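You operate a simulated robot arm through the tools that you are given. There is no shell and no other tool. Be economical: measure what you need, move in short steps, check, and stop when the job is done.

Carry out the task below with a simulated two-armed robot. There is one attempt and no reset: what you move stays moved.

## Task
Zero the gap gauge, measure the body mount, shim it to match and torque its bolt.
Fine: hold the gauge on its block while pressing ZERO; leave it on the mount; 80 Nm; runner holstered, box off.

It is judged by the outcome, as a careful person would: the job done as asked, and still so three seconds after it is handed in. It fails if anything else is knocked over, pushed out of place, dropped, spilled or broken.

## Robot
Two 7-joint arms with two-finger parallel grippers on one trunk, on a base that drives. Base frame: it is fixed to the floor where the robot stands at the start and does not move with it; the origin is under the middle of the robot, x ahead of it, y to its left, z up. Lengths are in m, angles in rad, forces in N, time in s.
The left shoulder is at the start at [0.05, 0.177, 1.127], the right one opposite. With the tool pointing down near the work surface each hand reaches from about 0.1 to 0.7 m from the robot's upright axis, wherever it stands, measured 20 degrees to its own side. Places, roughly: blue shim [0.7, -0.3, 0.7]; blue-band nut [0.4, -0.6, 0.5]; body mount [0.8, -0.2, 0.7]; cordless runner [0.75, 1, 1]; gauge zero key [0.7, 0.2, 0.8]; green-band nut [0.4, -0.7, 0.5]; grey holster [0.8, 1, 0.8]; grey-band bolt [0.5, -0.3, 0.7]; orange-band bolt [0.6, -0.6, 0.7]; red-band bolt [0.8, -0.3, 0.8]; teal-band bolt [0.6, -0.7, 0.7]; torque dial [0.6, 1, 0.8]; white shim [0.7, -0.2, 0.7]; white-band nut [0.5, -0.7, 0.5]; yellow shim [0.7, -0.3, 0.7]; yellow-band nut [0.5, -0.6, 0.5]. Payload 3.43 kg a hand.
The tool frame of a hand sits at the grasp point between the pads (the TCP): z along the fingers, y along the line on which they close. The tips reach 0.034 m beyond it. Largest opening 0.128 m; finger width 0.024, thickness 0.012; the body of the gripper, 0.048 by 0.13 m, starts 0.096 m behind the TCP.
Orientation is told as [roll, pitch, yaw] about the base's x, y, z axes, in that order, counted from this pose: with the fingers straight down and closing along the base's y, the tool's x points along the base's -x, its y along +y and its z along -z.

## Interface
- The arms move only by the tool nudge_tool. It takes "left_moves", "right_moves" or both (then of equal length, played together; a hand with none holds still); each is a list of rows, each a list of 7 numbers: the shift along the tool's x, y, z in m, then the turn, a rotation vector about the tool's x, y, z in rad, then the opening, from 0 (shut) to 1 (fully open). In form: [[dx, dy, dz, wx, wy, wz, jaw], ...]. A call has 1 to 20 rows; each row is the pose to reach, as a shift and turn from the pose commanded when the call began, along the tool's axes at that moment. Each row takes 0.2 s and may step no farther than 0.05 m and 0.15 rad from the row before; otherwise, or with a gripper value out of range, the whole call is refused. Where a pose cannot be reached the arm comes as near as it can. A force on the tool above 70 N (or 10 N above the force at the start of the call, whichever is more), or a blocked arm, ends the call early, and 0.2 s more pass. The fingers move at their own pace (about 0.108 m/s each) and stop on an object; they squeeze with about 44 N. The grip force told is the motor's: it shows also when the fingers shut on nothing. Time passes only in rows, and 0.2 s behind the last, so rows that repeat a pose let the fingers close. It gives the time, the measured TCP pose, the force on the tool (base axes), the opening and the grip force at its end, in the units of the frame above (readings bear some noise), with the torque about the TCP (base axes, N m) and any sound that the robot's microphone picked up, and new pictures: "pictures" is both (left out), scene, wrist or none (wrist: the cameras of the hands that moved).
- Cameras (640 x 400 px; columns grow to the right, rows downward): "scene" is now at [0.1549, -0.0372, 1.3124]; the picture's right is [-0.39, -0.92, 0.00], its down [-0.33, 0.14, -0.93] and it looks along [0.86, -0.36, -0.36] (base axes); focal length 214 px, centre (320, 200). "left" rides on the left gripper at [0.076, 0.011, -0.16] in its tool frame; the picture's right is [-0.15, 0.99, 0.00], its down [-0.88, -0.13, -0.46] and it looks along [-0.45, -0.07, 0.89] (tool axes); focal length 234 px, centre (320, 200). "right" rides on the right gripper at [0.076, -0.011, -0.16] in its tool frame; the picture's right is [0.15, 0.99, 0.00], its down [-0.88, 0.13, -0.46] and it looks along [-0.45, 0.07, 0.89] (tool axes); focal length 234 px, centre (320, 200). There is no depth. A picture from a camera that has moved, and an enlarged one, comes with that camera's place and axes in the base frame and with its lens.
- move_column(by): slides the trunk up (or, below 0, down) by that many m; the arms and the scene camera ride with it, the base frame stays. It gives what a move gives, with no picture.
- base_move(legs): drives the robot by 1 to 6 legs, each [ahead, turn to the left] in m and rad, along the robot's own axes; the way and the turn of a leg run together, so that a leg with both is an arc; at most 1.5 m and 3.142 rad a leg. The arms and the cameras ride along, it lands a little off, and it stops where it bumps. It gives what a move gives, and a new picture of the scene camera.
- pan_tilt(pan, tilt): turns the head with the scene camera to pan (to the left, within 1.396 rad either way) and tilt (down, from -0.506 to 1.204), counted from straight ahead of the robot. It gives what a move gives, and a new picture of the scene camera.
- inspect(camera, box): a new picture of the part [left, top, right, bottom] of that camera's present view, enlarged. The clock stands still meanwhile.
- close_job(): hands the job in; it is judged then, once.

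Work in short steps. Places have to be worked out from the pictures, the camera data and where the tool is seen: move nearer, look again, correct. Check each grasp and each placing, and mend what went wrong. You have 120 turns and 260 pictures in all, those below and enlarged ones among them. Open the grippers and draw the arms clear of the work before you hand the job in, unless the task says otherwise.

The tools are called after "Emit:" by a JSON object that holds its "method" and its "body". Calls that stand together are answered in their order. nudge_tool: Moves the arms, as the interface text tells. Its arguments: {"type":"object","properties":{"left_moves":{"type":"array"},"right_moves":{"type":"array"},"pictures":{"type":"string","enum":["both","scene","wrist","none"]}},"required":[]} The other tools are called the same way: move_column (by) slides the trunk up or down; base_move (legs) drives the base; pan_tilt (pan, tilt) turns the head that bears the scene camera; inspect (camera, box) takes an enlarged picture of a part of a camera's view; close_job () hands the job in.

At the start:

```text
t: 0.0
left_tcp_pos: [0.435, 0.0743, 1.2002]
left_ee_rot: [0.0, -0.001, 0.002]
left_force: [1.3, 1.2, 0.1]
left_torque: [0.04, -0.01, -0.01]
left_width: 0.1282
left_grip_force: 0.1
right_tcp_pos: [0.3161, -0.1976, 1.3011]
right_ee_rot: [0.0, 0.0, 0.001]
right_force: [-0.4, -0.2, 0.0]
right_torque: [0.0, 0.0, 0.02]
right_width: 0.1281
right_grip_force: 0.0
trunk travel left (down, up): [-0.298, 0.103]
robot x, y, heading: [-0.0042, 0.0, 0.002]
head pan, tilt: [-0.401, 0.367]
```

scene: 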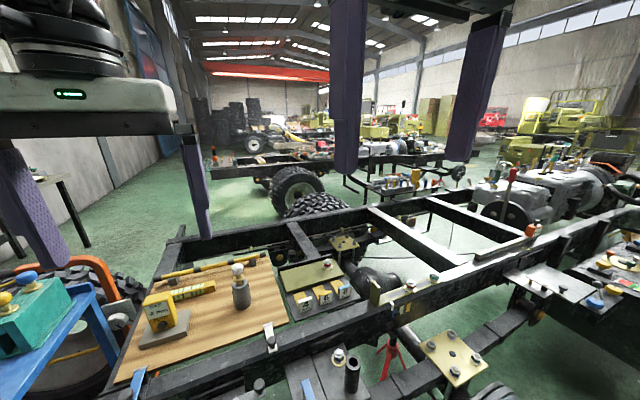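
right: 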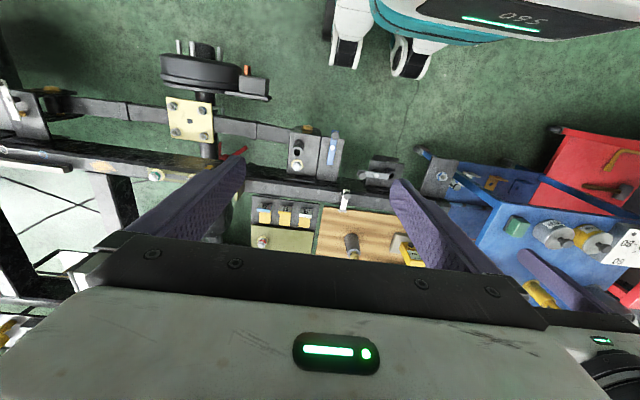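
left: 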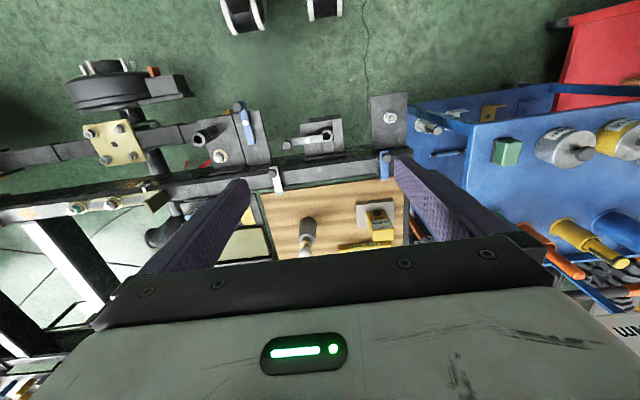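

I see the bench with a yellow gauge on a block, shim tray, and so on. I'll enlarge the work area first.

Emit:
{"method": "inspect", "body": {"camera": "scene", "box": [100, 220, 400, 400]}}

Emit:
{"method": "inspect", "body": {"camera": "scene", "box": [270, 220, 450, 330]}}

Emit:
{"method": "pan_tilt", "body": {"pan": 0.9, "tilt": 0.45}}

```text
2.13 times, centred on (250, 310) of scene
camera zoom: at [0.1549, -0.0372, 1.3124], right [-0.39, -0.92, 0.0], down [-0.33, 0.14, -0.93], along [0.86, -0.36, -0.36], focal length 458 px, centre (469, -35)
```

zoom: 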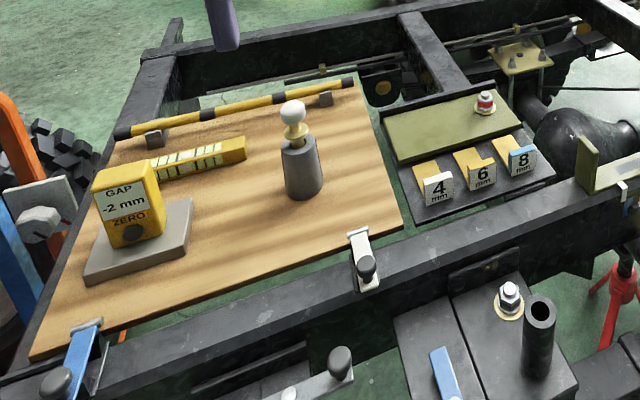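

```text
3.56 times, centred on (360, 275) of scene
camera zoom: at [0.1549, -0.0372, 1.3124], right [-0.39, -0.92, 0.0], down [-0.33, 0.14, -0.93], along [0.86, -0.36, -0.36], focal length 763 px, centre (178, -67)
```

zoom: 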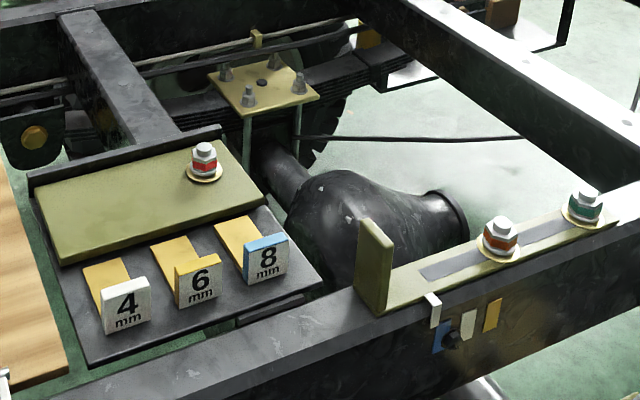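

```text
t: 1.5
left_tcp_pos: [0.4342, 0.0739, 1.1991]
left_ee_rot: [0.0, 0.001, 0.003]
left_force: [0.0, 0.6, 0.6]
left_torque: [0.03, -0.01, 0.01]
left_width: 0.128
left_grip_force: 0.0
right_tcp_pos: [0.3153, -0.1968, 1.3006]
right_ee_rot: [0.0, -0.002, 0.001]
right_force: [0.2, -0.1, -0.8]
right_torque: [0.01, -0.03, -0.02]
right_width: 0.1279
right_grip_force: 0.0
trunk travel left (down, up): [-0.298, 0.103]
robot x, y, heading: [-0.0005, -0.0026, 0.0]
head pan, tilt: [0.901, 0.45]
camera scene: at [0.1264, 0.0711, 1.3045], right [0.78, -0.62, 0.0], down [-0.27, -0.34, -0.9], along [0.56, 0.71, -0.44], focal length 214 px, centre (320, 200)
```

scene: 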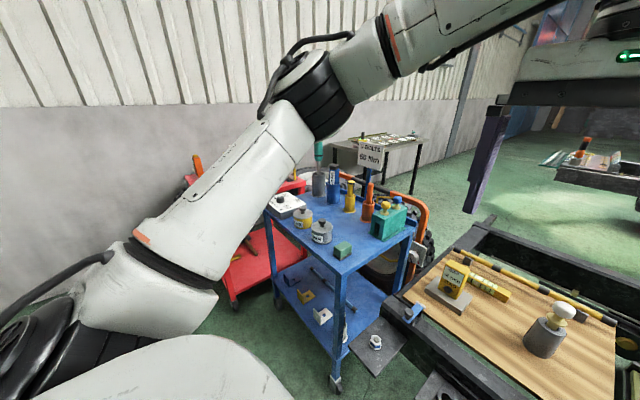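

Now I'll enlarge the cart and the gauge.

Emit:
{"method": "inspect", "body": {"camera": "scene", "box": [255, 125, 445, 280]}}

Emit:
{"method": "inspect", "body": {"camera": "scene", "box": [400, 230, 640, 380]}}

Emit:
{"method": "pan_tilt", "body": {"pan": -0.4, "tilt": 0.7}}

```text
2.58 times, centred on (350, 202) of scene
camera zoom: at [0.1264, 0.0711, 1.3045], right [0.78, -0.62, 0.0], down [-0.27, -0.34, -0.9], along [0.56, 0.71, -0.44], focal length 554 px, centre (243, 194)
```

zoom: 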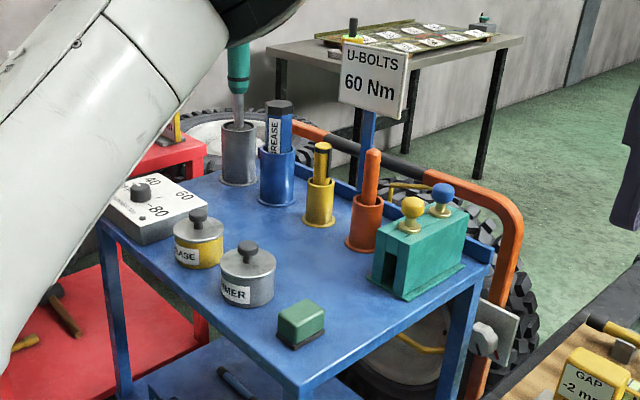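

```text
2.67 times, centred on (520, 305) of scene
camera zoom: at [0.1264, 0.0711, 1.3045], right [0.78, -0.62, 0.0], down [-0.27, -0.34, -0.9], along [0.56, 0.71, -0.44], focal length 572 px, centre (-213, -80)
```

zoom: 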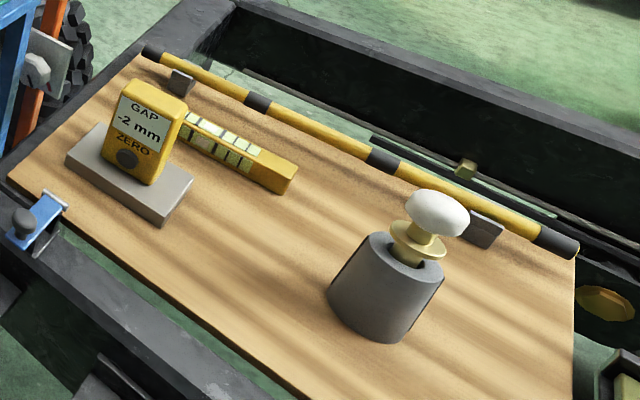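

```text
t: 2.9
left_tcp_pos: [0.4356, 0.0747, 1.1996]
left_ee_rot: [0.0, 0.0, 0.002]
left_force: [-0.7, -0.3, -0.4]
left_torque: [-0.02, 0.02, 0.0]
left_width: 0.1279
left_grip_force: 0.0
right_tcp_pos: [0.3157, -0.1974, 1.2996]
right_ee_rot: [-0.001, 0.0, 0.0]
right_force: [0.0, 0.4, -1.1]
right_torque: [-0.03, -0.02, 0.01]
right_width: 0.1279
right_grip_force: 0.0
trunk travel left (down, up): [-0.298, 0.103]
robot x, y, heading: [0.0005, -0.0042, -0.002]
head pan, tilt: [-0.4, 0.7]
camera scene: at [0.1476, -0.0339, 1.2824], right [-0.39, -0.92, 0.0], down [-0.59, 0.25, -0.77], along [0.7, -0.3, -0.64], focal length 214 px, centre (320, 200)
```

scene: 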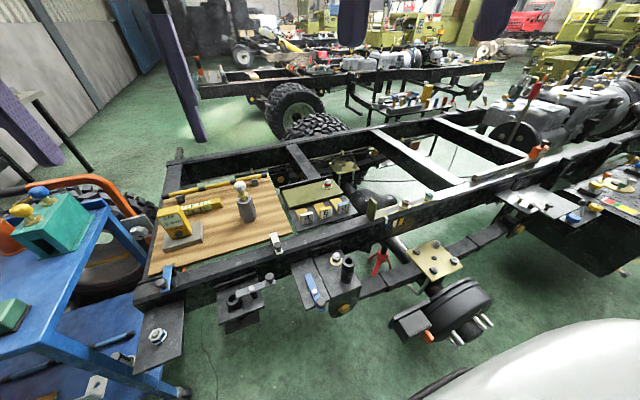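

I'll look closely at the mount and tray region.

Emit:
{"method": "inspect", "body": {"camera": "scene", "box": [265, 165, 375, 235]}}

Emit:
{"method": "inspect", "body": {"camera": "scene", "box": [140, 170, 280, 270]}}

Emit:
{"method": "inspect", "body": {"camera": "right", "box": [240, 170, 440, 290]}}

Emit:
{"method": "inspect", "body": {"camera": "left", "box": [230, 160, 430, 285]}}

```text
5.71 times, centred on (320, 200) of scene
camera zoom: at [0.1476, -0.0339, 1.2824], right [-0.39, -0.92, 0.0], down [-0.59, 0.25, -0.77], along [0.7, -0.3, -0.64], focal length 1226 px, centre (320, 200)
```

zoom: 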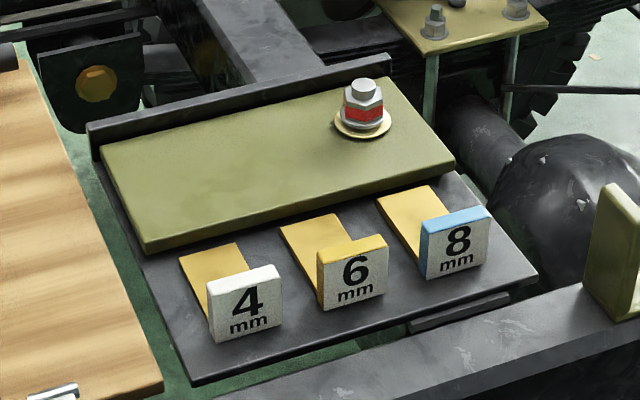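

```text
4.00 times, centred on (210, 220) of scene
camera zoom: at [0.1476, -0.0339, 1.2824], right [-0.39, -0.92, 0.0], down [-0.59, 0.25, -0.77], along [0.7, -0.3, -0.64], focal length 858 px, centre (760, 120)
```

zoom: 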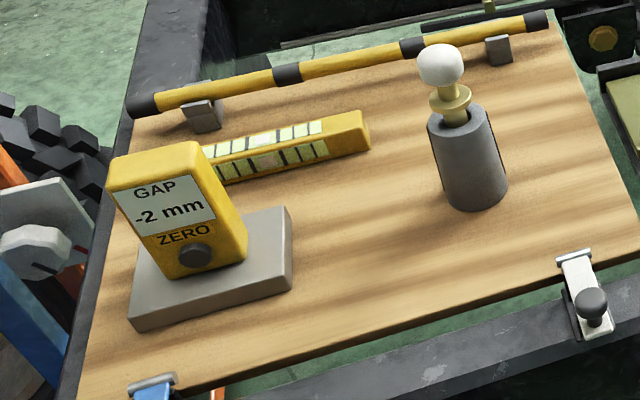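

```text
3.20 times, centred on (340, 230) of right
camera zoom: at [0.2394, -0.2085, 1.4607], right [-0.15, 0.99, 0.0], down [0.88, 0.13, 0.46], along [0.45, 0.07, -0.89], focal length 749 px, centre (256, 104)
```

zoom: 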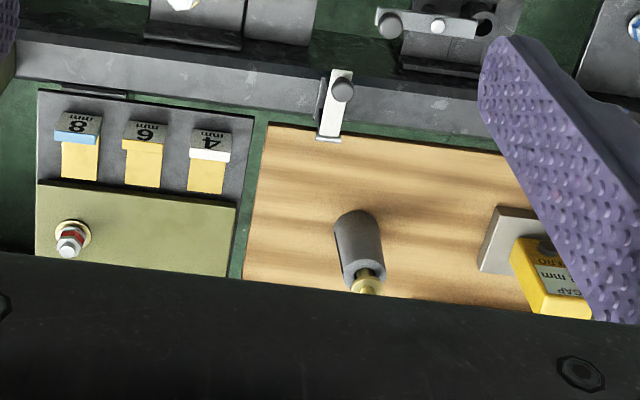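

```text
3.20 times, centred on (330, 222) of left
camera zoom: at [0.3584, 0.0838, 1.3596], right [0.15, 0.99, 0.0], down [0.88, -0.13, 0.46], along [0.45, -0.07, -0.89], focal length 749 px, centre (288, 128)
```

zoom: 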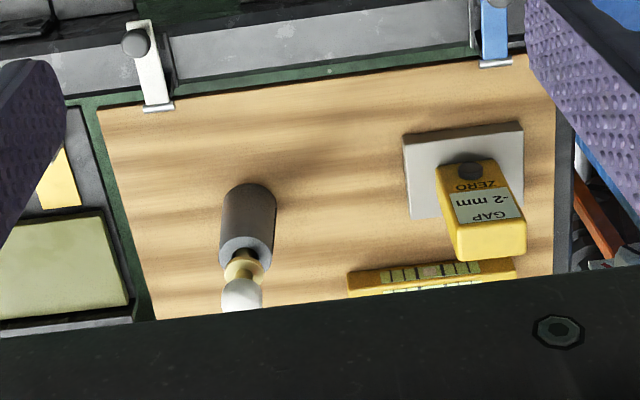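

The layout is clear enough: gauge near [0.75,0.2,0.78], olive mount with the red bolt, three shims in front of it. I'll drive a bit ahead to bring all this into reach.

Emit:
{"method": "base_move", "body": {"legs": [[0.15, 0]]}}

```text
t: 4.3
left_tcp_pos: [0.5857, 0.0742, 1.2004]
left_ee_rot: [-0.001, 0.001, 0.003]
left_force: [0.4, -0.3, 0.1]
left_torque: [0.02, 0.02, 0.01]
left_width: 0.1279
left_grip_force: 0.1
right_tcp_pos: [0.467, -0.1969, 1.3005]
right_ee_rot: [0.0, 0.001, 0.002]
right_force: [1.3, -0.2, -0.8]
right_torque: [-0.03, 0.04, -0.02]
right_width: 0.1279
right_grip_force: 0.0
trunk travel left (down, up): [-0.298, 0.103]
robot x, y, heading: [0.1505, -0.0028, 0.002]
head pan, tilt: [-0.4, 0.7]
camera scene: at [0.2995, -0.0336, 1.2822], right [-0.39, -0.92, 0.0], down [-0.59, 0.25, -0.76], along [0.7, -0.3, -0.64], focal length 214 px, centre (320, 200)
```

scene: 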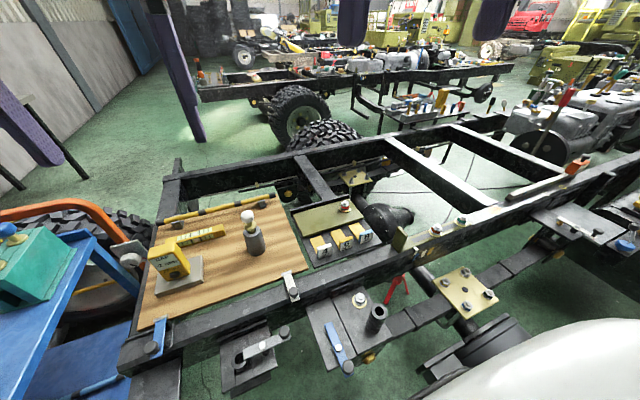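

No bump. Turning the head to see gauge and mount straight on.

Emit:
{"method": "pan_tilt", "body": {"pan": 0.1, "tilt": 0.8}}

Emit:
{"method": "inspect", "body": {"camera": "scene", "box": [180, 130, 320, 230]}}

Emit:
{"method": "inspect", "body": {"camera": "left", "box": [160, 40, 480, 240]}}

```text
t: 5.2
left_tcp_pos: [0.5857, 0.0737, 1.2006]
left_ee_rot: [0.001, -0.001, 0.002]
left_force: [0.1, 1.2, 1.0]
left_torque: [0.01, 0.01, -0.02]
left_width: 0.1282
left_grip_force: 0.1
right_tcp_pos: [0.4668, -0.197, 1.3002]
right_ee_rot: [0.001, 0.0, 0.001]
right_force: [-0.3, -1.6, 0.7]
right_torque: [0.04, 0.0, -0.04]
right_width: 0.1279
right_grip_force: 0.0
trunk travel left (down, up): [-0.298, 0.103]
robot x, y, heading: [0.1494, 0.0024, 0.005]
head pan, tilt: [0.099, 0.799]
camera scene: at [0.3007, 0.0074, 1.2741], right [0.1, -0.99, 0.0], down [-0.71, -0.07, -0.7], along [0.69, 0.07, -0.72], focal length 214 px, centre (320, 200)
```

scene: 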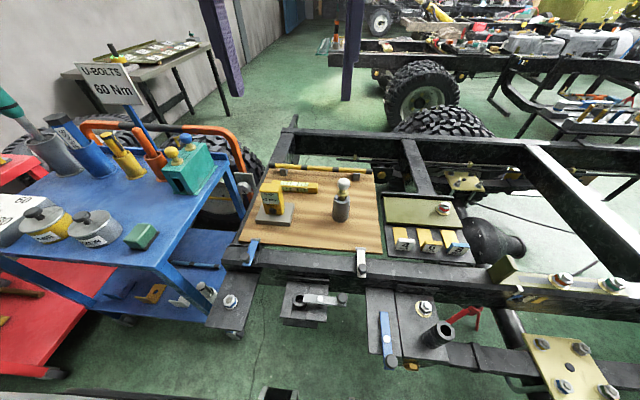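

```text
4.00 times, centred on (250, 180) of scene
camera zoom: at [0.3007, 0.0074, 1.2741], right [0.1, -0.99, 0.0], down [-0.71, -0.07, -0.7], along [0.69, 0.07, -0.72], focal length 858 px, centre (600, 280)
```

zoom: 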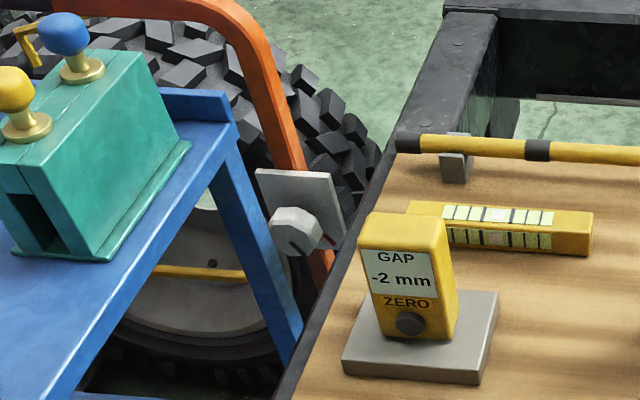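

```text
2.00 times, centred on (320, 140) of left
camera zoom: at [0.5093, 0.0845, 1.3596], right [0.14, 0.99, 0.0], down [0.88, -0.13, 0.46], along [0.45, -0.07, -0.89], focal length 468 px, centre (320, 320)
```

zoom: 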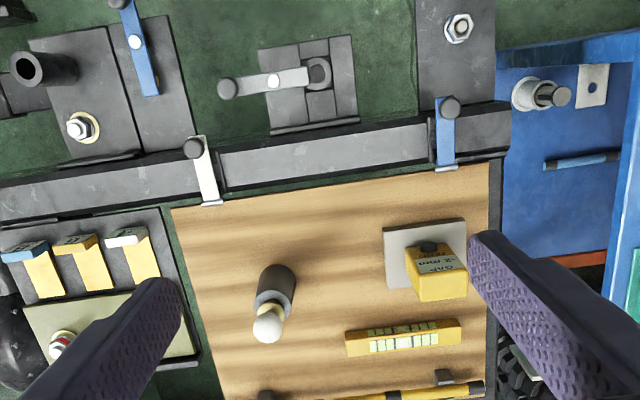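

Triangulating: gauge body centre about [0.74,0.194], block top z≈0.748, gauge top ≈0.85, ZERO key ≈[0.715,0.194,0.78]. I'll bring the left hand above the gauge.

Emit:
{"method": "nudge_tool", "body": {"left_moves": [[-0.023, 0.017, 0.029, 0, 0, 0, 1], [-0.046, 0.034, 0.057, 0, 0, 0, 1], [-0.069, 0.051, 0.086, 0, 0, 0, 1], [-0.091, 0.069, 0.114, 0, 0, 0, 1], [-0.114, 0.086, 0.143, 0, 0, 0, 1], [-0.137, 0.103, 0.171, 0, 0, 0, 1], [-0.16, 0.12, 0.2, 0, 0, 0, 1], [-0.16, 0.12, 0.2, 0, 0, 0, 1]]}}

```text
t: 7.0
left_tcp_pos: [0.7423, 0.1949, 0.9989]
left_ee_rot: [0.0, -0.001, 0.002]
left_force: [-0.1, -0.3, 0.7]
left_torque: [-0.01, 0.06, 0.03]
left_width: 0.1279
left_grip_force: 0.1
right_tcp_pos: [0.4675, -0.1954, 1.3015]
right_ee_rot: [-0.001, 0.0, 0.002]
right_force: [-0.2, -0.8, 0.1]
right_torque: [0.03, -0.01, 0.0]
right_width: 0.1282
right_grip_force: 0.1
trunk travel left (down, up): [-0.298, 0.103]
robot x, y, heading: [0.1497, 0.0004, 0.003]
head pan, tilt: [0.099, 0.799]
camera scene: at [0.3004, 0.0074, 1.2742], right [0.1, -0.99, 0.0], down [-0.71, -0.07, -0.7], along [0.69, 0.07, -0.72], focal length 214 px, centre (320, 200)
camera left: at [0.6673, 0.2045, 1.1578], right [0.14, 0.99, 0.0], down [0.88, -0.13, 0.46], along [0.45, -0.07, -0.89], focal length 234 px, centre (320, 200)
```

scene: 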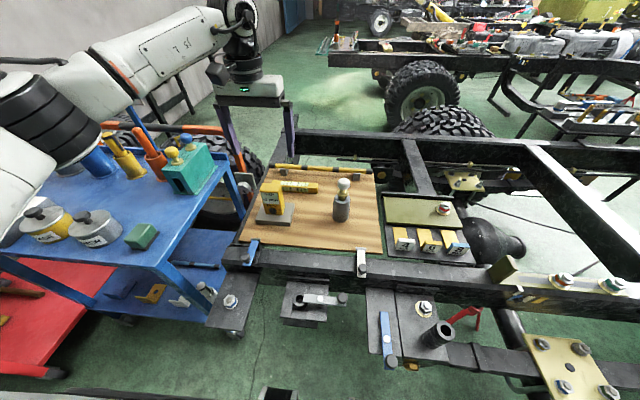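
left: 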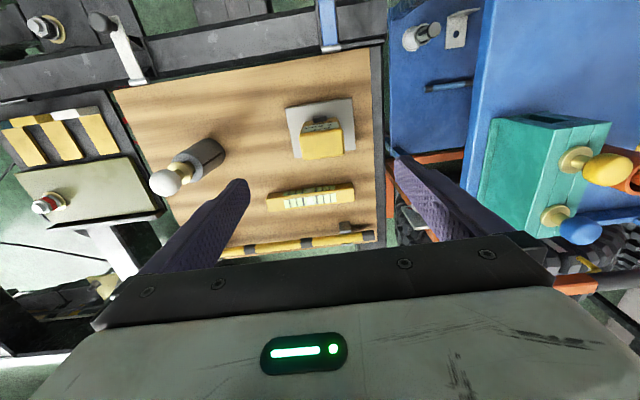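

Gauge appears under the hand. I'll zoom to get its outline.

Emit:
{"method": "inspect", "body": {"camera": "left", "box": [240, 70, 400, 170]}}

Emit:
{"method": "inspect", "body": {"camera": "scene", "box": [210, 90, 330, 240]}}

```text
4.00 times, centred on (320, 120) of left
camera zoom: at [0.6673, 0.2045, 1.1578], right [0.14, 0.99, 0.0], down [0.88, -0.13, 0.46], along [0.45, -0.07, -0.89], focal length 937 px, centre (320, 520)
```

zoom: 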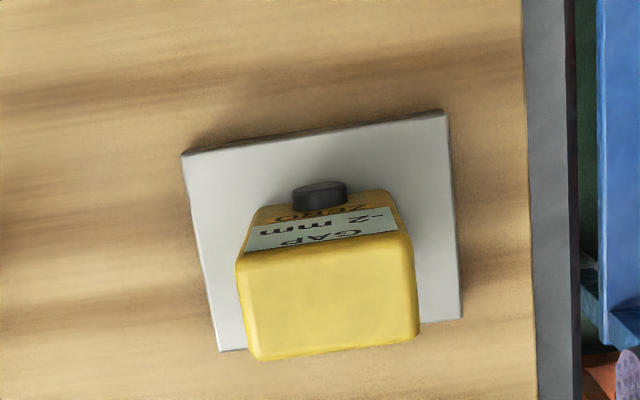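

```text
2.67 times, centred on (270, 165) of scene
camera zoom: at [0.3004, 0.0074, 1.2742], right [0.1, -0.99, 0.0], down [-0.71, -0.07, -0.7], along [0.69, 0.07, -0.72], focal length 572 px, centre (453, 293)
```

zoom: 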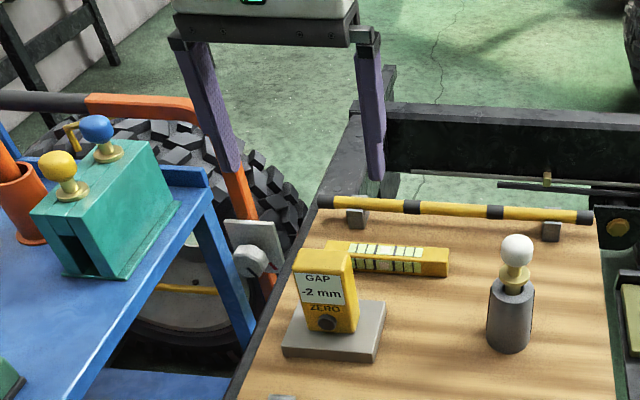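

Gauge top spans x 0.725–0.76, y 0.168–0.222: centred under the hand. Lowering to z≈0.825 and closing.

Emit:
{"method": "nudge_tool", "body": {"left_moves": [[0, 0, 0.04, 0, 0, 0, 1], [0, 0, 0.08, 0, 0, 0, 1], [0, 0, 0.12, 0, 0, 0, 1], [0, 0, 0.15, 0, 0, 0, 1], [0, 0, 0.174, 0, 0, 0, 1], [0, 0, 0.174, 0, 0, 0, 1]], "pictures": "wrist"}}

Emit:
{"method": "inspect", "body": {"camera": "scene", "box": [210, 120, 330, 240]}}

```text
t: 8.4
left_tcp_pos: [0.7463, 0.1942, 0.8256]
left_ee_rot: [-0.001, -0.003, 0.001]
left_force: [-0.9, -0.3, 0.0]
left_torque: [0.01, 0.01, -0.01]
left_width: 0.1278
left_grip_force: 0.1
right_tcp_pos: [0.4664, -0.1961, 1.3003]
right_ee_rot: [0.001, -0.001, 0.002]
right_force: [-0.8, 0.7, -0.2]
right_torque: [-0.01, -0.04, 0.0]
right_width: 0.1281
right_grip_force: 0.0
trunk travel left (down, up): [-0.298, 0.103]
robot x, y, heading: [0.1511, -0.0011, -0.002]
head pan, tilt: [0.099, 0.799]
camera left: at [0.6699, 0.2044, 0.986], right [0.14, 0.99, 0.0], down [0.88, -0.13, 0.46], along [0.45, -0.07, -0.89], focal length 234 px, centre (320, 200)
```

left: 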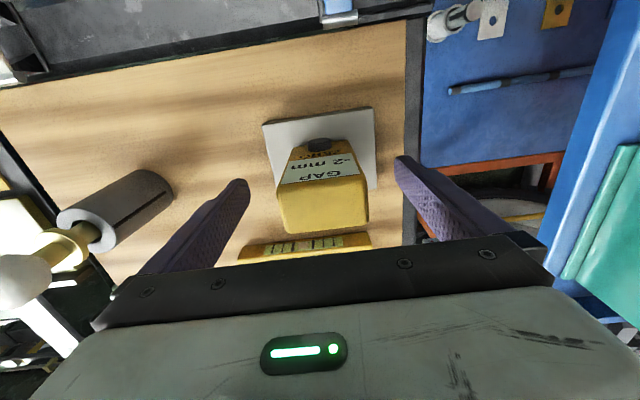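

```text
3.33 times, centred on (270, 180) of scene
camera zoom: at [0.3006, 0.0075, 1.2741], right [0.1, -0.99, 0.0], down [-0.71, -0.07, -0.7], along [0.69, 0.07, -0.72], focal length 715 px, centre (487, 267)
```

zoom: 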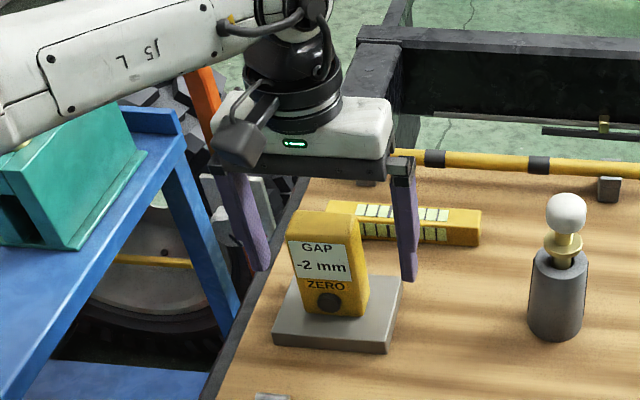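

Fingers straddle the gauge (x 0.723–0.755). Shift back 6 mm and close.

Emit:
{"method": "nudge_tool", "body": {"left_moves": [[0.006, 0.001, 0, 0, 0, 0, 1], [0.006, 0.001, 0, 0, 0, 0, 0.6], [0.006, 0.001, 0, 0, 0, 0, 0.4], [0.006, 0.001, 0, 0, 0, 0, 0.2], [0.006, 0.001, 0, 0, 0, 0, 0.2], [0.006, 0.001, 0, 0, 0, 0, 0.2]], "pictures": "wrist"}}

Emit:
{"method": "inspect", "body": {"camera": "scene", "box": [210, 120, 330, 240]}}

```text
t: 9.8
left_tcp_pos: [0.7416, 0.1952, 0.826]
left_ee_rot: [0.001, 0.001, 0.002]
left_force: [-0.1, 0.2, -0.5]
left_torque: [0.01, 0.02, 0.0]
left_width: 0.0574
left_grip_force: 43.7
right_tcp_pos: [0.4684, -0.1969, 1.3]
right_ee_rot: [0.0, 0.001, 0.003]
right_force: [-0.2, 0.2, 0.4]
right_torque: [0.0, 0.01, -0.04]
right_width: 0.128
right_grip_force: 0.0
trunk travel left (down, up): [-0.298, 0.103]
robot x, y, heading: [0.1491, -0.0046, 0.0]
head pan, tilt: [0.099, 0.799]
camera left: at [0.6639, 0.2047, 0.9859], right [0.14, 0.99, 0.0], down [0.88, -0.13, 0.46], along [0.45, -0.07, -0.89], focal length 234 px, centre (320, 200)
```

left: 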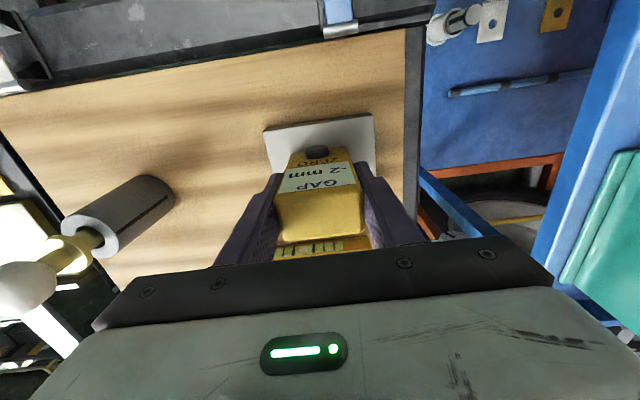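

```text
3.33 times, centred on (270, 180) of scene
camera zoom: at [0.3007, 0.0075, 1.2741], right [0.1, -0.99, 0.0], down [-0.71, -0.07, -0.7], along [0.69, 0.07, -0.72], focal length 715 px, centre (487, 267)
```

zoom: 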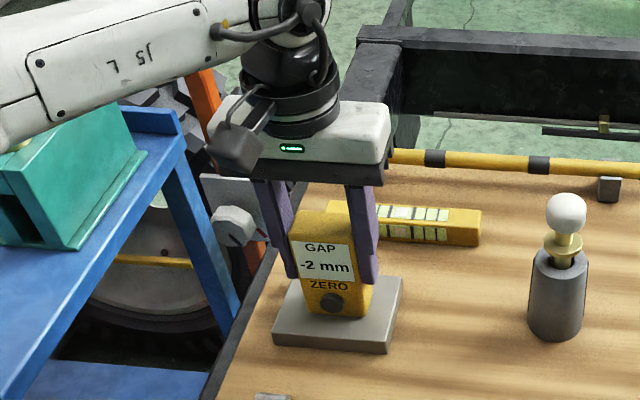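

Gauge is held (0.057 m). Now bring the right hand, closed and tilted forward (pitch −0.9), to a spot ahead of the key.

Emit:
{"method": "nudge_tool", "body": {"right_moves": [[-0.01, 0.031, 0.031, 0, -0.1125, 0, 0.5], [-0.02, 0.062, 0.062, 0, -0.225, 0, 0.2], [-0.031, 0.092, 0.094, 0, -0.3375, 0, 0], [-0.041, 0.123, 0.125, 0, -0.45, 0, 0], [-0.051, 0.154, 0.156, 0, -0.5625, 0, 0], [-0.062, 0.185, 0.188, 0, -0.675, 0, 0], [-0.072, 0.215, 0.219, 0, -0.7875, 0, 0], [-0.082, 0.246, 0.25, 0, -0.9, 0, 0], [-0.082, 0.246, 0.25, 0, -0.9, 0, 0]]}}

```text
t: 11.8
left_tcp_pos: [0.7398, 0.195, 0.8255]
left_ee_rot: [-0.001, 0.0, 0.001]
left_force: [0.4, 0.1, -0.1]
left_torque: [0.05, -0.01, 0.0]
left_width: 0.0574
left_grip_force: 43.5
right_tcp_pos: [0.5476, 0.0501, 1.0467]
right_ee_rot: [0.001, -0.9, 0.001]
right_force: [-0.4, 0.2, 0.1]
right_torque: [-0.02, 0.0, -0.01]
right_width: 0.0
right_grip_force: 33.7
trunk travel left (down, up): [-0.298, 0.103]
robot x, y, heading: [0.1522, 0.0006, -0.001]
head pan, tilt: [0.099, 0.799]
camera scene: at [0.3008, 0.0073, 1.2741], right [0.1, -0.99, 0.0], down [-0.71, -0.07, -0.7], along [0.69, 0.07, -0.72], focal length 214 px, centre (320, 200)
camera right: at [0.375, 0.0388, 1.0873], right [-0.09, 0.99, -0.11], down [0.19, 0.13, 0.97], along [0.98, 0.07, -0.2], focal length 234 px, centre (320, 200)
```

scene: 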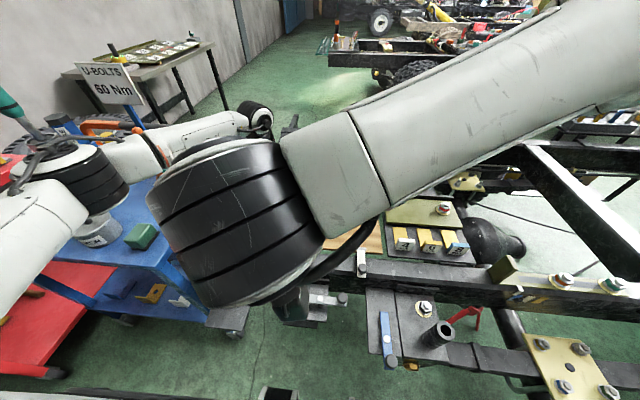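
right: 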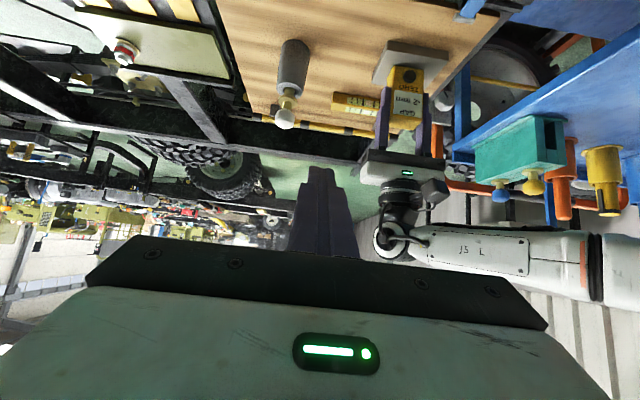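

Arms stay clear of each other. I'll lower the right hand in front of the gauge then come to ~6 cm from the key.

Emit:
{"method": "nudge_tool", "body": {"right_moves": [[0.022, 0.029, 0.02, 0, 0, 0, 0], [0.043, 0.058, 0.04, 0, 0, 0, 0], [0.065, 0.086, 0.06, 0, 0, 0, 0], [0.086, 0.115, 0.08, 0, 0, 0, 0], [0.108, 0.144, 0.1, 0, 0, 0, 0], [0.107, 0.144, 0.14, 0, 0, 0, 0], [0.106, 0.144, 0.18, 0, 0, 0, 0], [0.104, 0.144, 0.205, 0, 0, 0, 0], [0.104, 0.144, 0.205, 0, 0, 0, 0]]}}

Emit:
{"method": "inspect", "body": {"camera": "left", "box": [220, 50, 420, 210]}}

Emit:
{"method": "inspect", "body": {"camera": "right", "box": [200, 0, 480, 200]}}

```text
t: 14.1
left_tcp_pos: [0.74, 0.1947, 0.8266]
left_ee_rot: [0.001, 0.0, 0.003]
left_force: [-0.1, 0.6, -0.2]
left_torque: [0.01, 0.02, -0.01]
left_width: 0.0574
left_grip_force: 44.2
right_tcp_pos: [0.6776, 0.1585, 0.8447]
right_ee_rot: [-0.018, -0.914, -0.053]
right_force: [0.6, 0.2, -1.0]
right_torque: [-0.01, 0.0, 0.0]
right_width: 0.0
right_grip_force: 33.4
right hand out of reach, approached as far as the arm can: row 5
trunk travel left (down, up): [-0.298, 0.103]
robot x, y, heading: [0.1516, 0.0009, 0.003]
head pan, tilt: [0.099, 0.799]
stopped in row 9 (right hand): the arm was blocked; the commanded pose is now the measured one
camera scene: at [0.3007, 0.0073, 1.2741], right [0.1, -0.99, 0.0], down [-0.71, -0.07, -0.7], along [0.69, 0.07, -0.72], focal length 214 px, centre (320, 200)
camera right: at [0.5042, 0.1601, 0.8823], right [-0.02, 0.99, -0.13], down [0.18, 0.13, 0.97], along [0.98, 0.0, -0.19], focal length 234 px, centre (320, 200)
```

scene: 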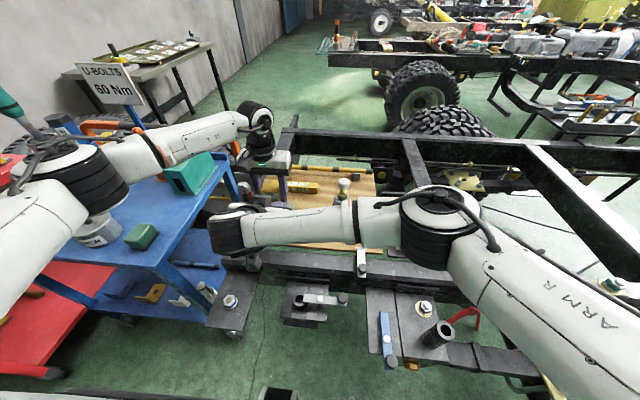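
right: 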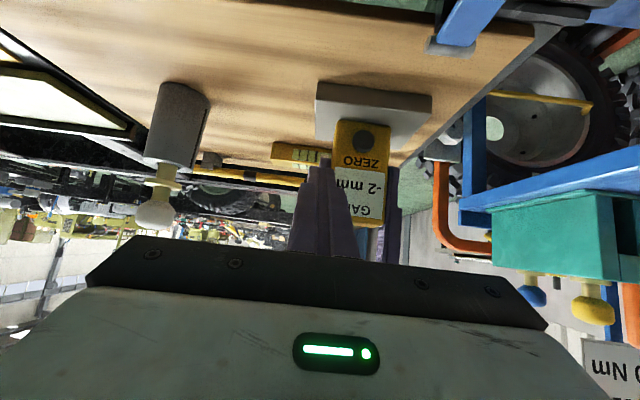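

```text
2.50 times, centred on (320, 130) of left
camera zoom: at [0.6639, 0.2046, 0.9859], right [0.14, 0.99, 0.0], down [0.88, -0.13, 0.46], along [0.45, -0.07, -0.89], focal length 585 px, centre (320, 375)
```

zoom: 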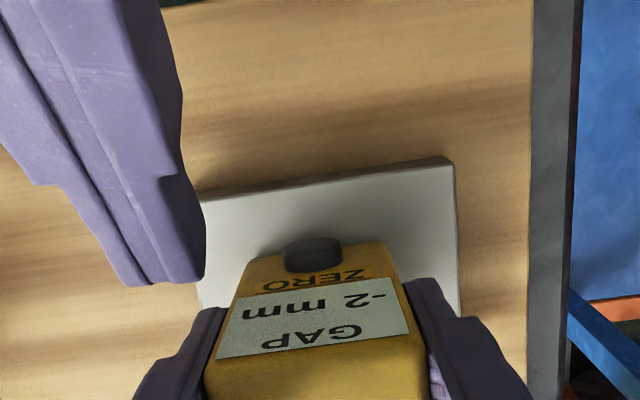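

```text
2.00 times, centred on (340, 100) of right
camera zoom: at [0.5042, 0.1601, 0.8823], right [-0.02, 0.99, -0.13], down [0.18, 0.13, 0.97], along [0.98, 0.0, -0.19], focal length 468 px, centre (280, 400)
```

zoom: 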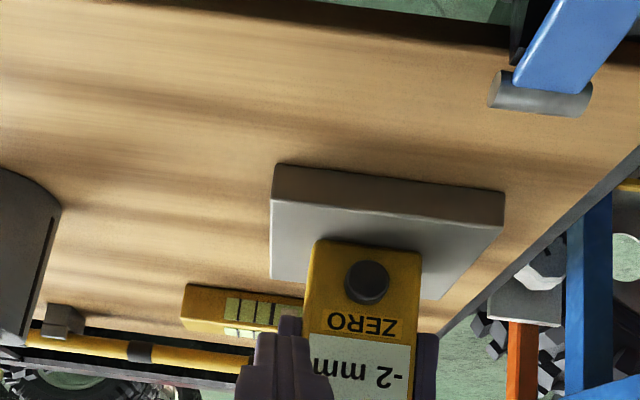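

The arm hit its limit with that straight heading. Back off 5 cm and yaw the hand to the left ~0.5, a more natural heading for the right arm.

Emit:
{"method": "nudge_tool", "body": {"right_moves": [[0, 0, -0.03, 0, 0, 0, 0], [0, 0, -0.06, -0.09, 0, -0.07, 0], [0, 0, -0.06, -0.18, 0, -0.14, 0], [0, 0, -0.06, -0.28, 0, -0.22, 0], [0, 0, -0.06, -0.37, 0, -0.295, 0], [0, 0, -0.06, -0.43, 0, -0.34, 0], [0, 0, -0.06, -0.43, 0, -0.34, 0]], "pictures": "wrist"}}

```text
t: 15.7
left_tcp_pos: [0.74, 0.1946, 0.8264]
left_ee_rot: [-0.003, 0.0, 0.001]
left_force: [0.0, -0.4, -0.6]
left_torque: [0.01, 0.01, 0.01]
left_width: 0.0572
left_grip_force: 44.1
right_tcp_pos: [0.6291, 0.1648, 0.8809]
right_ee_rot: [-0.025, -0.91, 0.507]
right_force: [0.3, -0.8, 0.7]
right_torque: [0.02, -0.03, -0.02]
right_width: 0.0
right_grip_force: 33.3
trunk travel left (down, up): [-0.298, 0.103]
robot x, y, heading: [0.1531, 0.003, 0.003]
head pan, tilt: [0.099, 0.799]
camera right: at [0.4803, 0.075, 0.9203], right [-0.54, 0.83, -0.13], down [0.09, 0.21, 0.97], along [0.83, 0.52, -0.19], focal length 234 px, centre (320, 200)
```

right: 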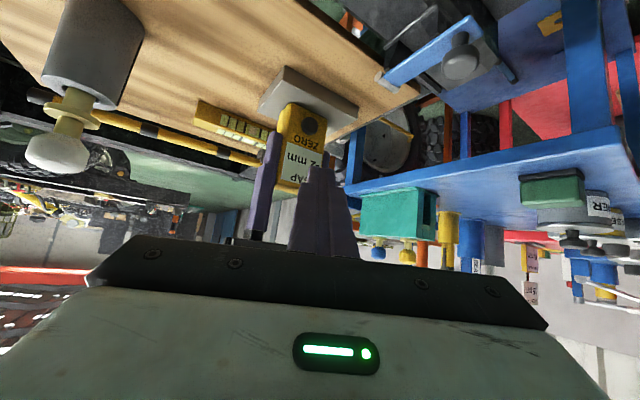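

Now the orientation is reachable. Move the fingertip to just short of the key (tip ≈[0.683,0.201,0.770]).

Emit:
{"method": "nudge_tool", "body": {"right_moves": [[0.016, 0.002, 0.028, 0, 0, 0, 0], [0.032, 0.004, 0.057, 0, 0, 0, 0], [0.048, 0.0055, 0.085, 0, 0, 0, 0], [0.048, 0.0055, 0.085, 0, 0, 0, 0]], "pictures": "none"}}

Emit:
{"method": "inspect", "body": {"camera": "left", "box": [220, 50, 420, 210]}}

Emit:
{"method": "inspect", "body": {"camera": "right", "box": [200, 0, 480, 200]}}

```text
t: 16.6
left_tcp_pos: [0.74, 0.1956, 0.8255]
left_ee_rot: [-0.001, 0.0, 0.002]
left_force: [-0.2, 0.3, 0.8]
left_torque: [0.03, -0.02, 0.01]
left_width: 0.0574
left_grip_force: 44.5
right_tcp_pos: [0.6596, 0.1852, 0.7893]
right_ee_rot: [-0.023, -0.907, 0.505]
right_force: [-0.5, 0.1, 0.6]
right_torque: [0.05, 0.02, 0.01]
right_width: 0.0001
right_grip_force: 32.8
trunk travel left (down, up): [-0.298, 0.103]
robot x, y, heading: [0.1493, 0.0026, 0.001]
head pan, tilt: [0.099, 0.799]
```

```text
2.50 times, centred on (320, 130) of left
camera zoom: at [0.664, 0.2047, 0.9859], right [0.14, 0.99, 0.0], down [0.88, -0.13, 0.46], along [0.45, -0.07, -0.89], focal length 585 px, centre (320, 375)
```

zoom: 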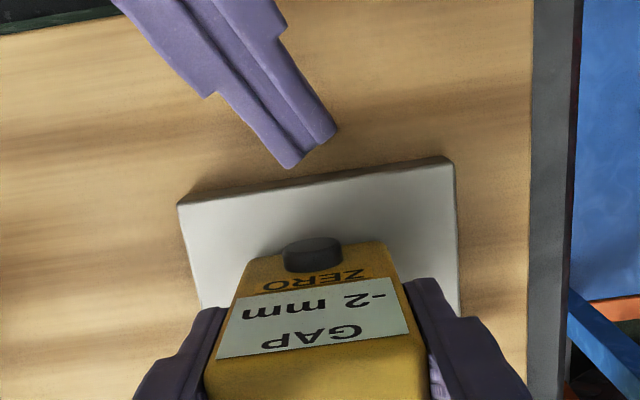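

```text
2.00 times, centred on (340, 100) of right
camera zoom: at [0.5115, 0.0962, 0.8281], right [-0.54, 0.83, -0.13], down [0.09, 0.21, 0.97], along [0.84, 0.51, -0.19], focal length 468 px, centre (280, 400)
```

zoom: 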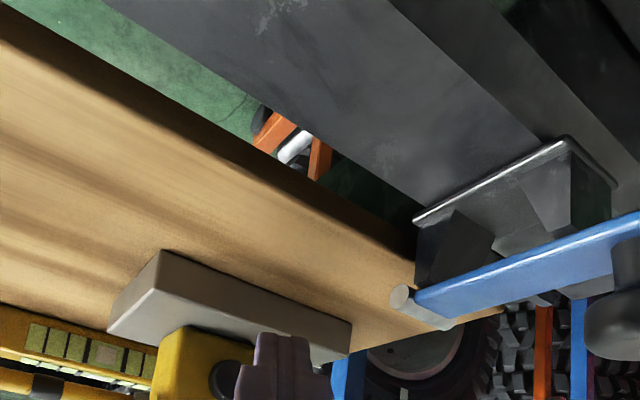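

Aligned with the key. Advance along +x in small steps, 22 mm.

Emit:
{"method": "nudge_tool", "body": {"right_moves": [[-0.0054, -0.0049, 0.0069, 0, 0, 0, 0], [-0.0081, -0.0073, 0.0104, 0, 0, 0, 0], [-0.0097, -0.0087, 0.0124, 0, 0, 0, 0], [-0.0107, -0.0097, 0.0138, 0, 0, 0, 0], [-0.0118, -0.0107, 0.0152, 0, 0, 0, 0]], "pictures": "none"}}

Emit:
{"method": "inspect", "body": {"camera": "left", "box": [220, 50, 420, 210]}}

```text
t: 17.9
left_tcp_pos: [0.7407, 0.1952, 0.8261]
left_ee_rot: [0.001, -0.001, 0.001]
left_force: [0.2, -0.6, 0.0]
left_torque: [0.05, 0.0, 0.03]
left_width: 0.0573
left_grip_force: 44.1
right_tcp_pos: [0.6811, 0.1861, 0.7909]
right_ee_rot: [-0.023, -0.909, 0.505]
right_force: [0.8, -1.0, -0.1]
right_torque: [-0.02, 0.0, 0.0]
right_width: 0.0
right_grip_force: 33.2
trunk travel left (down, up): [-0.298, 0.103]
robot x, y, heading: [0.1563, -0.0016, 0.001]
head pan, tilt: [0.099, 0.799]
```

```text
2.50 times, centred on (320, 130) of left
camera zoom: at [0.664, 0.2047, 0.9859], right [0.14, 0.99, 0.0], down [0.88, -0.13, 0.46], along [0.45, -0.07, -0.89], focal length 585 px, centre (320, 375)
```

zoom: 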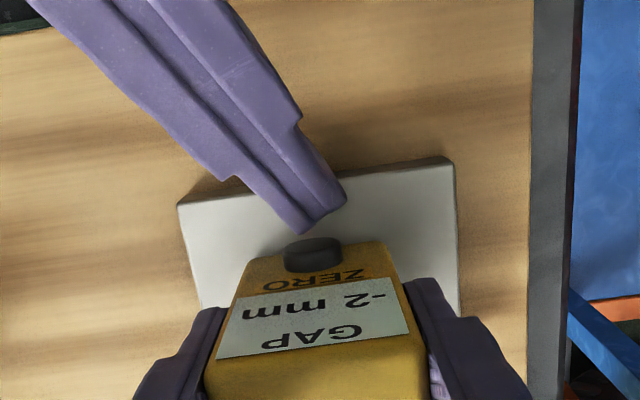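

No contact yet. A further 8 mm in 2 mm steps.

Emit:
{"method": "nudge_tool", "body": {"right_moves": [[-0.0011, -0.001, 0.0014, 0, 0, 0, 0], [-0.0021, -0.0019, 0.0028, 0, 0, 0, 0], [-0.0032, -0.0029, 0.0041, 0, 0, 0, 0], [-0.0043, -0.0039, 0.0055, 0, 0, 0, 0]], "pictures": "none"}}

Emit:
{"method": "inspect", "body": {"camera": "left", "box": [260, 90, 400, 200]}}

```text
t: 18.9
left_tcp_pos: [0.7404, 0.195, 0.8273]
left_ee_rot: [0.0, -0.001, 0.003]
left_force: [3.4, 1.5, -1.0]
left_torque: [0.03, -0.22, 0.02]
left_width: 0.0575
left_grip_force: 44.1
right_tcp_pos: [0.6885, 0.1874, 0.7906]
right_ee_rot: [-0.022, -0.907, 0.506]
right_force: [-3.9, -0.2, 0.6]
right_torque: [0.04, 0.01, 0.06]
right_width: 0.0
right_grip_force: 33.1
trunk travel left (down, up): [-0.298, 0.103]
robot x, y, heading: [0.1528, 0.0007, 0.008]
head pan, tilt: [0.099, 0.799]
heard: click
```

```text
3.64 times, centred on (330, 145) of left
camera zoom: at [0.6642, 0.2048, 0.9859], right [0.14, 0.99, 0.0], down [0.88, -0.13, 0.46], along [0.45, -0.07, -0.89], focal length 852 px, centre (284, 400)
```

zoom: 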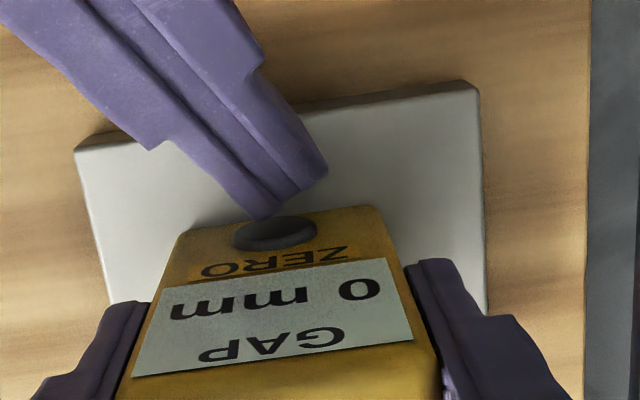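

Click heard, gauge reads 0 mm. Retreat the right hand back, up and to the right, undoing the yaw.

Emit:
{"method": "nudge_tool", "body": {"right_moves": [[0.0134, 0.0121, -0.0172, 0, 0, 0, 0], [0.0269, 0.0243, -0.0345, 0, 0, 0, 0], [0.021, 0.0233, -0.076, 0, 0, 0, 0], [0.015, 0.022, -0.117, 0, 0, 0, 0], [0.0095, 0.0215, -0.158, 0, 0, 0, 0], [0.0038, 0.0205, -0.2, 0, 0, 0, 0], [-0.0035, -0.013, -0.234, 0.066, 0, 0.051, 0], [-0.0108, -0.046, -0.268, 0.13, 0, 0.102, 0], [-0.018, -0.079, -0.302, 0.197, 0, 0.153, 0], [-0.0255, -0.113, -0.336, 0.263, 0, 0.205, 0], [-0.033, -0.146, -0.37, 0.328, 0, 0.256, 0], [-0.0402, -0.1796, -0.404, 0.394, 0, 0.307, 0], [-0.0402, -0.1796, -0.404, 0.394, 0, 0.307, 0]], "pictures": "scene"}}

```text
t: 21.6
left_tcp_pos: [0.7408, 0.195, 0.8284]
left_ee_rot: [0.001, 0.001, 0.001]
left_force: [0.0, -0.4, 0.0]
left_torque: [0.0, -0.01, 0.0]
left_width: 0.0576
left_grip_force: 44.1
right_tcp_pos: [0.5236, -0.0905, 1.081]
right_ee_rot: [-0.023, -0.913, 0.001]
right_force: [-0.1, 0.7, 0.1]
right_torque: [-0.02, -0.01, -0.01]
right_width: 0.0
right_grip_force: 33.1
right hand out of reach, approached as far as the arm can: row 11, 12, 13
trunk travel left (down, up): [-0.298, 0.103]
robot x, y, heading: [0.1531, -0.0034, 0.001]
head pan, tilt: [0.099, 0.799]
camera scene: at [0.3007, 0.0076, 1.2741], right [0.1, -0.99, 0.0], down [-0.71, -0.07, -0.7], along [0.69, 0.07, -0.72], focal length 214 px, centre (320, 200)
```

scene: 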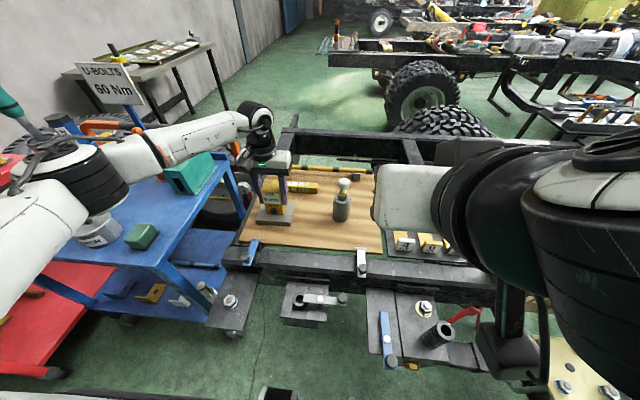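

Tuck the right hand upright and to the right, while the left lifts the gauge straight up 0.2 m.

Emit:
{"method": "nudge_tool", "body": {"right_moves": [[-0.009, -0.028, -0.016, 0, 0.13, 0, 0], [-0.018, -0.057, -0.032, 0, 0.26, 0, 0], [-0.027, -0.086, -0.048, 0, 0.39, 0, 0], [-0.036, -0.114, -0.064, 0, 0.52, 0, 0.3], [-0.046, -0.143, -0.08, 0, 0.65, 0, 0.6], [-0.055, -0.171, -0.097, 0, 0.78, 0, 1], [-0.064, -0.2, -0.113, 0, 0.91, 0, 1]], "left_moves": [[0, 0, -0.005, 0, 0, 0, 0.2], [0, 0, -0.03, 0, 0, 0, 0.2], [0, 0, -0.065, 0, 0, 0, 0.2], [0, 0, -0.1, 0, 0, 0, 0.2], [0, 0, -0.135, 0, 0, 0, 0.2], [0, 0, -0.17, 0, 0, 0, 0.2], [0, 0, -0.2, 0, 0, 0, 0.2]]}}

```text
t: 23.2
left_tcp_pos: [0.739, 0.1933, 1.0265]
left_ee_rot: [-0.003, -0.002, 0.004]
left_force: [0.1, 0.0, -0.7]
left_torque: [-0.01, 0.0, -0.01]
left_width: 0.0576
left_grip_force: 44.3
right_tcp_pos: [0.468, -0.2872, 1.2066]
right_ee_rot: [-0.011, -0.005, -0.013]
right_force: [0.8, -0.3, -0.8]
right_torque: [0.0, -0.01, 0.0]
right_width: 0.1281
right_grip_force: 0.0
trunk travel left (down, up): [-0.298, 0.103]
robot x, y, heading: [0.1513, 0.0032, -0.003]
head pan, tilt: [0.099, 0.799]
camera scene: at [0.3001, 0.0076, 1.2741], right [0.1, -0.99, 0.0], down [-0.71, -0.07, -0.7], along [0.69, 0.07, -0.72], focal length 214 px, centre (320, 200)
camera right: at [0.3912, -0.2961, 1.3671], right [-0.14, 0.99, -0.01], down [0.88, 0.12, 0.46], along [0.46, 0.05, -0.89], focal length 234 px, centre (320, 200)
camera left: at [0.6636, 0.2039, 1.1859], right [0.14, 0.99, 0.0], down [0.88, -0.13, 0.46], along [0.45, -0.07, -0.89], focal length 234 px, centre (320, 200)
```

scene: 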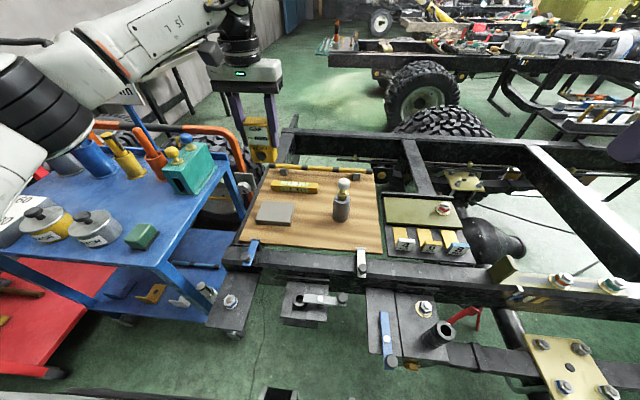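
right: 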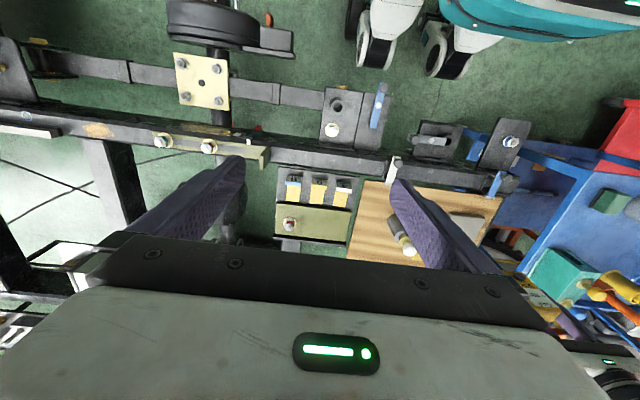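
left: 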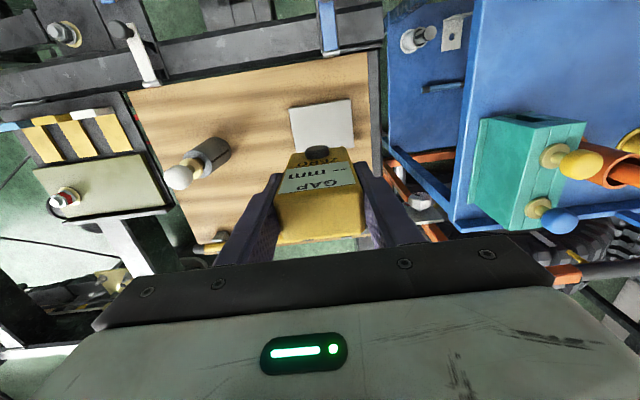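

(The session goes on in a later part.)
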